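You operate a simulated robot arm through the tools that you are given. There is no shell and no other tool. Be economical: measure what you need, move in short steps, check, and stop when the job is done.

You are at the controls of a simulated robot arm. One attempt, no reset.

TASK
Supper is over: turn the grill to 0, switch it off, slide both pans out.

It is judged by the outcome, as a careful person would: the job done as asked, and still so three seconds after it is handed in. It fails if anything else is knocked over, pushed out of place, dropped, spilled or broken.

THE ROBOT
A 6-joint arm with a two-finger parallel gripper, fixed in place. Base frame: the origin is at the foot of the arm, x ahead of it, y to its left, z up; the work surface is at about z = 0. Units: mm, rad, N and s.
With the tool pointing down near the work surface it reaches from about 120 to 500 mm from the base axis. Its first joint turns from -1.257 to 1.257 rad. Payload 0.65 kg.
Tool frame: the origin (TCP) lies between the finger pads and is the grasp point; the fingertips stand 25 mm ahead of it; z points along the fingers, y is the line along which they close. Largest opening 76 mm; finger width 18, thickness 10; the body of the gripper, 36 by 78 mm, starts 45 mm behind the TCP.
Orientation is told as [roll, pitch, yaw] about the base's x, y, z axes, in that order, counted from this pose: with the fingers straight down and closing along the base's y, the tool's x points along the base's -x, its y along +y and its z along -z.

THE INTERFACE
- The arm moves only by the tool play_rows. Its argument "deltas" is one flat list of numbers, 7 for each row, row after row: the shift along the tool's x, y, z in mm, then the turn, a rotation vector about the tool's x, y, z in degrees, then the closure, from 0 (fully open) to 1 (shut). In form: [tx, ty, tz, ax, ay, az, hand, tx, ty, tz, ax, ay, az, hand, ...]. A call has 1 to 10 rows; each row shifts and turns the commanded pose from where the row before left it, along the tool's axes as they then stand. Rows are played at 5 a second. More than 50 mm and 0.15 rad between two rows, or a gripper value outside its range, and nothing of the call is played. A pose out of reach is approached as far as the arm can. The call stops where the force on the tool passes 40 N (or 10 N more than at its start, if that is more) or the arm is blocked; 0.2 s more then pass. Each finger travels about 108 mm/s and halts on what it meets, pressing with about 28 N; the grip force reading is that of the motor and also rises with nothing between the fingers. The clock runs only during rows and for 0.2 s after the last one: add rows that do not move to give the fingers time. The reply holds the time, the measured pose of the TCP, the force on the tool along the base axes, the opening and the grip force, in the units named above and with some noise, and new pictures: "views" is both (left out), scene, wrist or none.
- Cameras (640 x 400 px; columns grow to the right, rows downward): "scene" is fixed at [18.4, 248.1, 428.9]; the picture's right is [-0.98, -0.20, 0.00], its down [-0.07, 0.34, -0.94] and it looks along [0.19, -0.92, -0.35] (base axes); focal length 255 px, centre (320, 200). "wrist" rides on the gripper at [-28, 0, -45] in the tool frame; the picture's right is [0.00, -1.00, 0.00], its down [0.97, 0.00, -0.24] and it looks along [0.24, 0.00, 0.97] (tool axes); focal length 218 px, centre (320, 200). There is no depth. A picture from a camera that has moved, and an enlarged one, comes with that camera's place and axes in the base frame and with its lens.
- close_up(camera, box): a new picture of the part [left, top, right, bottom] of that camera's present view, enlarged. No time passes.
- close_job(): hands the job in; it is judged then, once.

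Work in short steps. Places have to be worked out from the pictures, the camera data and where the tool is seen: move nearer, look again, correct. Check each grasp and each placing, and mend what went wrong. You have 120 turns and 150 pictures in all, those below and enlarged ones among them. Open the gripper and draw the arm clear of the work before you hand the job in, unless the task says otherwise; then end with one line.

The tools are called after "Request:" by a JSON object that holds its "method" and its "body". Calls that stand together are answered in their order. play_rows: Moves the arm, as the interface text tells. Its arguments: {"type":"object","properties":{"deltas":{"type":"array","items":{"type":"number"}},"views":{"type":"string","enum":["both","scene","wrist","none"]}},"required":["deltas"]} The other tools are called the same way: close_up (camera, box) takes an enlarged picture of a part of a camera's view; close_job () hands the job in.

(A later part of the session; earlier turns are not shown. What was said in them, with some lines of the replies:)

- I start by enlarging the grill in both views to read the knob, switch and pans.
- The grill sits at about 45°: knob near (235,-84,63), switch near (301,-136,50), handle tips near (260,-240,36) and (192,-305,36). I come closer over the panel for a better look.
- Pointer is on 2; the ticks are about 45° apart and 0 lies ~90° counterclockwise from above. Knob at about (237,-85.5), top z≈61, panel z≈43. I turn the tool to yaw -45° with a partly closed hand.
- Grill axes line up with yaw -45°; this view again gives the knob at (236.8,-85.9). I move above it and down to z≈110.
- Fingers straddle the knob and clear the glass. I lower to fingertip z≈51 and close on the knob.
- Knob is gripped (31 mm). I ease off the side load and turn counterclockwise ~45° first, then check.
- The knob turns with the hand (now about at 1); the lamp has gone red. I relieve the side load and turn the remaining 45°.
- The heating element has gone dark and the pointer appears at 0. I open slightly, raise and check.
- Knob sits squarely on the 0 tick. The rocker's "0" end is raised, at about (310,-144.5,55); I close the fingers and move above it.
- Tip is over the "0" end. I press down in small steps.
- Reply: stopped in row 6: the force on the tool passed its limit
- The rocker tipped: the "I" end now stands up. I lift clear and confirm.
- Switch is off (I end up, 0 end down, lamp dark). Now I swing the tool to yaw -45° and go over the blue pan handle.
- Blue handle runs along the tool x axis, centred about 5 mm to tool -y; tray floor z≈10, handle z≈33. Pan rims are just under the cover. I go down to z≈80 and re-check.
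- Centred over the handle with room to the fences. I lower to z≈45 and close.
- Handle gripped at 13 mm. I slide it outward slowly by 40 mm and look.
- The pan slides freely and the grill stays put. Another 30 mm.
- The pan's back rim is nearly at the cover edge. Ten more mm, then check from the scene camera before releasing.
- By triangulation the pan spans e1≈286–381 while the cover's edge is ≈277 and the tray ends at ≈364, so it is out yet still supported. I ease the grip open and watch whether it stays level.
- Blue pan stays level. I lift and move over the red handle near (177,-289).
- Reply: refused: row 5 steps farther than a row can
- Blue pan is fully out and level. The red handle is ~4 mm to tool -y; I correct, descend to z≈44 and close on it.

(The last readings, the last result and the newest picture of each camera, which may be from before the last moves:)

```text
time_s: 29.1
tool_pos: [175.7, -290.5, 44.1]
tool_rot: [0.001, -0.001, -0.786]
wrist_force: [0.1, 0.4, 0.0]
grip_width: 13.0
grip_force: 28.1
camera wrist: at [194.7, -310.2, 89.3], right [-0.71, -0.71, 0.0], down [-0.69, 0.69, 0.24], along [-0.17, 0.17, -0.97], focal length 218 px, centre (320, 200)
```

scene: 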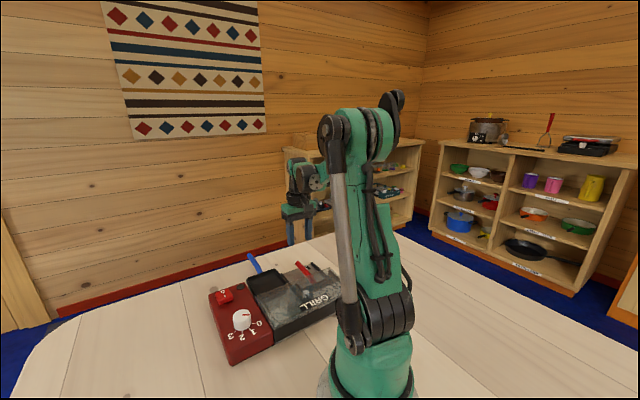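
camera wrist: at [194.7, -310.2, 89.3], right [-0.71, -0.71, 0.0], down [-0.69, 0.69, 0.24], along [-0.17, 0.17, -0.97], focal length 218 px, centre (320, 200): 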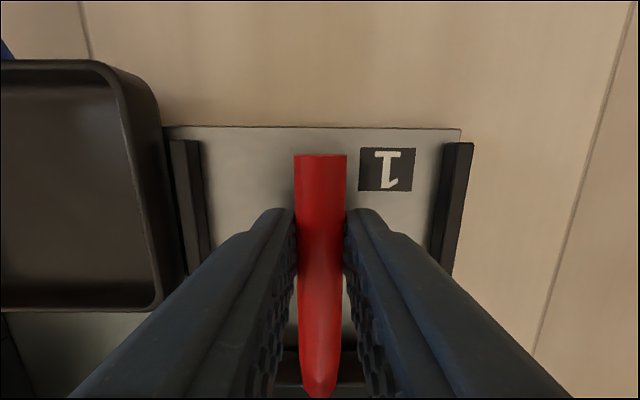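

Gripped. I slide it out 54 mm at the same pace and check.

Request:
{"method": "play_rows", "body": {"deltas": [-4, 0, 0, 0, 0, 0, 0.95, -6, 0, 0, 0, 0, 0, 0.95, -6, 0, 0, 0, 0, 0, 0.95, -6, 0, 0, 0, 0, 0, 0.95, -6, 0, 0, 0, 0, 0, 0.95, -6, 0, 0, 0, 0, 0, 0.95, -6, 0, 0, 0, 0, 0, 0.95, -6, 0, 0, 0, 0, 0, 0.95, -6, 0, 0, 0, 0, 0, 0.95, -2, 0, 0, 0, 0, 0, 0.95], "views": "scene"}}

Request:
{"method": "close_up", "body": {"camera": "scene", "box": [225, 240, 355, 330]}}

```text
time_s: 31.3
tool_pos: [213.8, -330.6, 44.7]
tool_rot: [0.0, -0.002, -0.785]
wrist_force: [0.8, -0.5, -0.4]
grip_width: 13.0
grip_force: 28.0
```

scene: 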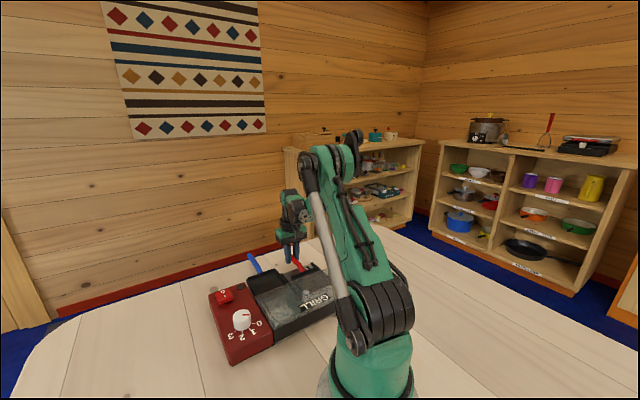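

```text
4.44 times, centred on (290, 285) of scene
camera zoom: at [18.4, 248.1, 428.9], right [-0.98, -0.2, 0.0], down [-0.07, 0.34, -0.94], along [0.19, -0.92, -0.35], focal length 1132 px, centre (453, -178)
```

zoom: 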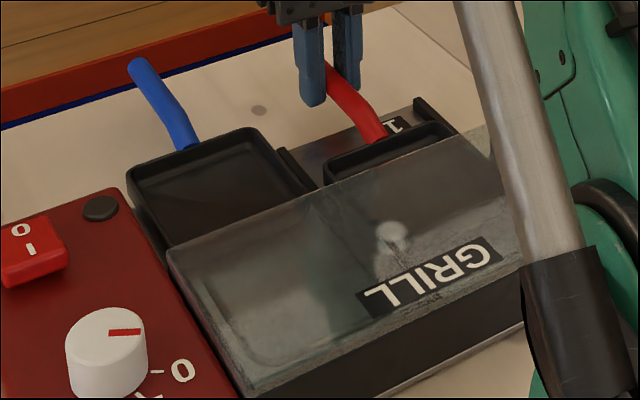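

Sliding well, nothing else disturbed. Remaining 54 mm.

Request:
{"method": "play_rows", "body": {"deltas": [-4, 0, 0, 0, 0, 0, 0.95, -6, 0, 0, 0, 0, 0, 0.95, -6, 0, 0, 0, 0, 0, 0.95, -6, 0, 0, 0, 0, 0, 0.95, -6, 0, 0, 0, 0, 0, 0.95, -6, 0, 0, 0, 0, 0, 0.95, -6, 0, 0, 0, 0, 0, 0.95, -6, 0, 0, 0, 0, 0, 0.95, -6, 0, 0, 0, 0, 0, 0.95, -1, 0, 0, 0, 0, 0, 0.95], "views": "wrist"}}

Request:
{"method": "close_up", "body": {"camera": "scene", "box": [225, 240, 355, 330]}}

```text
time_s: 33.5
tool_pos: [251.9, -367.0, 44.0]
tool_rot: [0.002, -0.002, -0.787]
wrist_force: [-0.3, -0.6, 0.5]
grip_width: 12.9
grip_force: 27.9
camera wrist: at [270.2, -386.3, 90.1], right [-0.71, -0.71, 0.0], down [-0.69, 0.69, 0.24], along [-0.17, 0.17, -0.97], focal length 218 px, centre (320, 200)
```

wrist: 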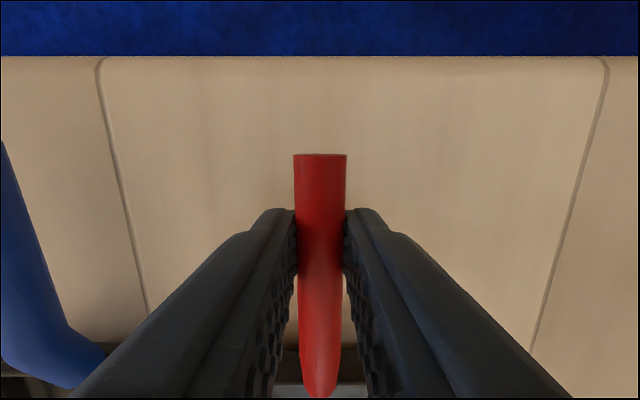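

```text
4.44 times, centred on (290, 285) of scene
camera zoom: at [18.4, 248.1, 428.9], right [-0.98, -0.2, 0.0], down [-0.07, 0.34, -0.94], along [0.19, -0.92, -0.35], focal length 1132 px, centre (453, -178)
```

zoom: 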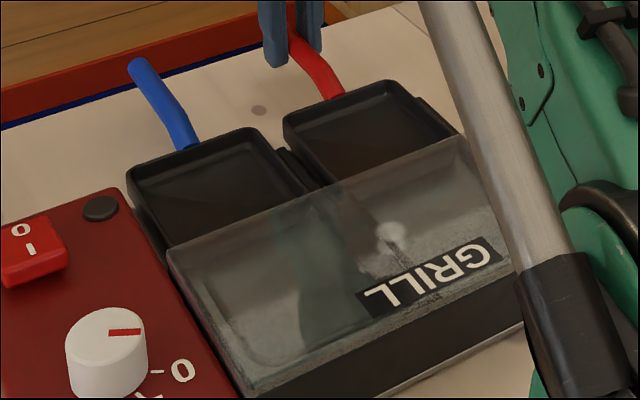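

Both pans match in position. I release, lift straight up and back away.

Request:
{"method": "play_rows", "body": {"deltas": [0, 0, 0, 0, 0, 0, 0.75, 0, 0, 0, 0, 0, 0, 0.6, 0, 0, 0, 0, 0, 0, 0.5, 0, 0, 0, 0, 0, 0, 0.5, 0, 0, -40, 0, 0, 0, 0.5, 0, 0, -45, 0, 0, 0, 0.5, 0, 0, -45, 0, 0, 0, 0.5, 25, 0, -35, 0, 0, 0, 0.3, 25, 0, -30, 0, 0, 0, 0, 25, 0, 0, 0, 0, 0, 0]}}

Request:
{"method": "close_up", "body": {"camera": "scene", "box": [195, 240, 365, 360]}}

```text
time_s: 35.7
tool_pos: [197.1, -314.0, 238.3]
tool_rot: [0.0, -0.002, -0.785]
wrist_force: [-0.6, 1.0, 0.0]
grip_width: 75.8
grip_force: 0.0
camera wrist: at [216.7, -332.7, 284.7], right [-0.71, -0.71, 0.0], down [-0.69, 0.69, 0.24], along [-0.17, 0.17, -0.97], focal length 218 px, centre (320, 200)
```

scene: 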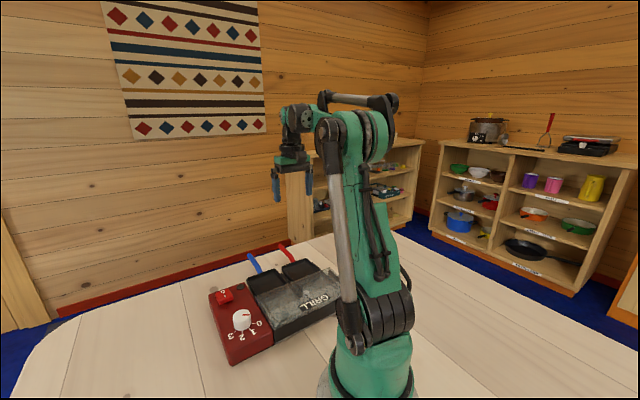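
wrist: 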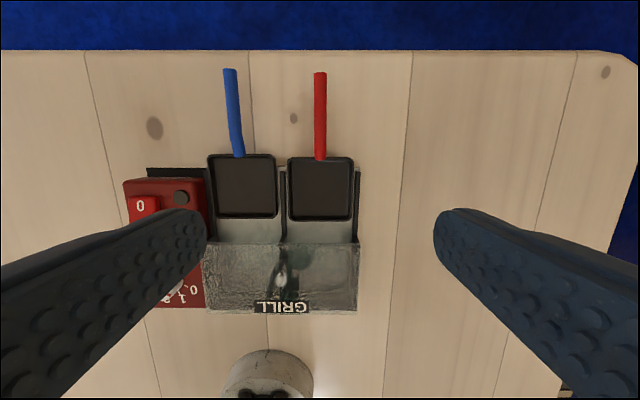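

```text
3.33 times, centred on (280, 300) of scene
camera zoom: at [18.4, 248.1, 428.9], right [-0.98, -0.2, 0.0], down [-0.07, 0.34, -0.94], along [0.19, -0.92, -0.35], focal length 849 px, centre (453, -133)
```

zoom: 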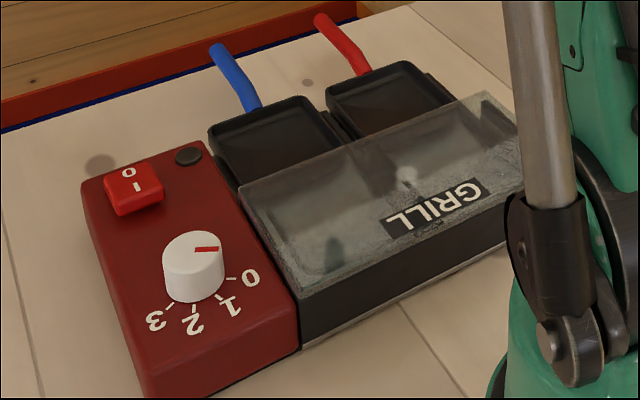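

Knob on 0, switch off, both pans fully out and level on the tray, arm clear with the hand open. I hand in.

Request:
{"method": "close_job", "body": {}}

```text
The job is handed in.
```

The grill is turned to 0 and switched off, and both pans are slid out from under the cover, resting level on the tray; nothing else was moved.
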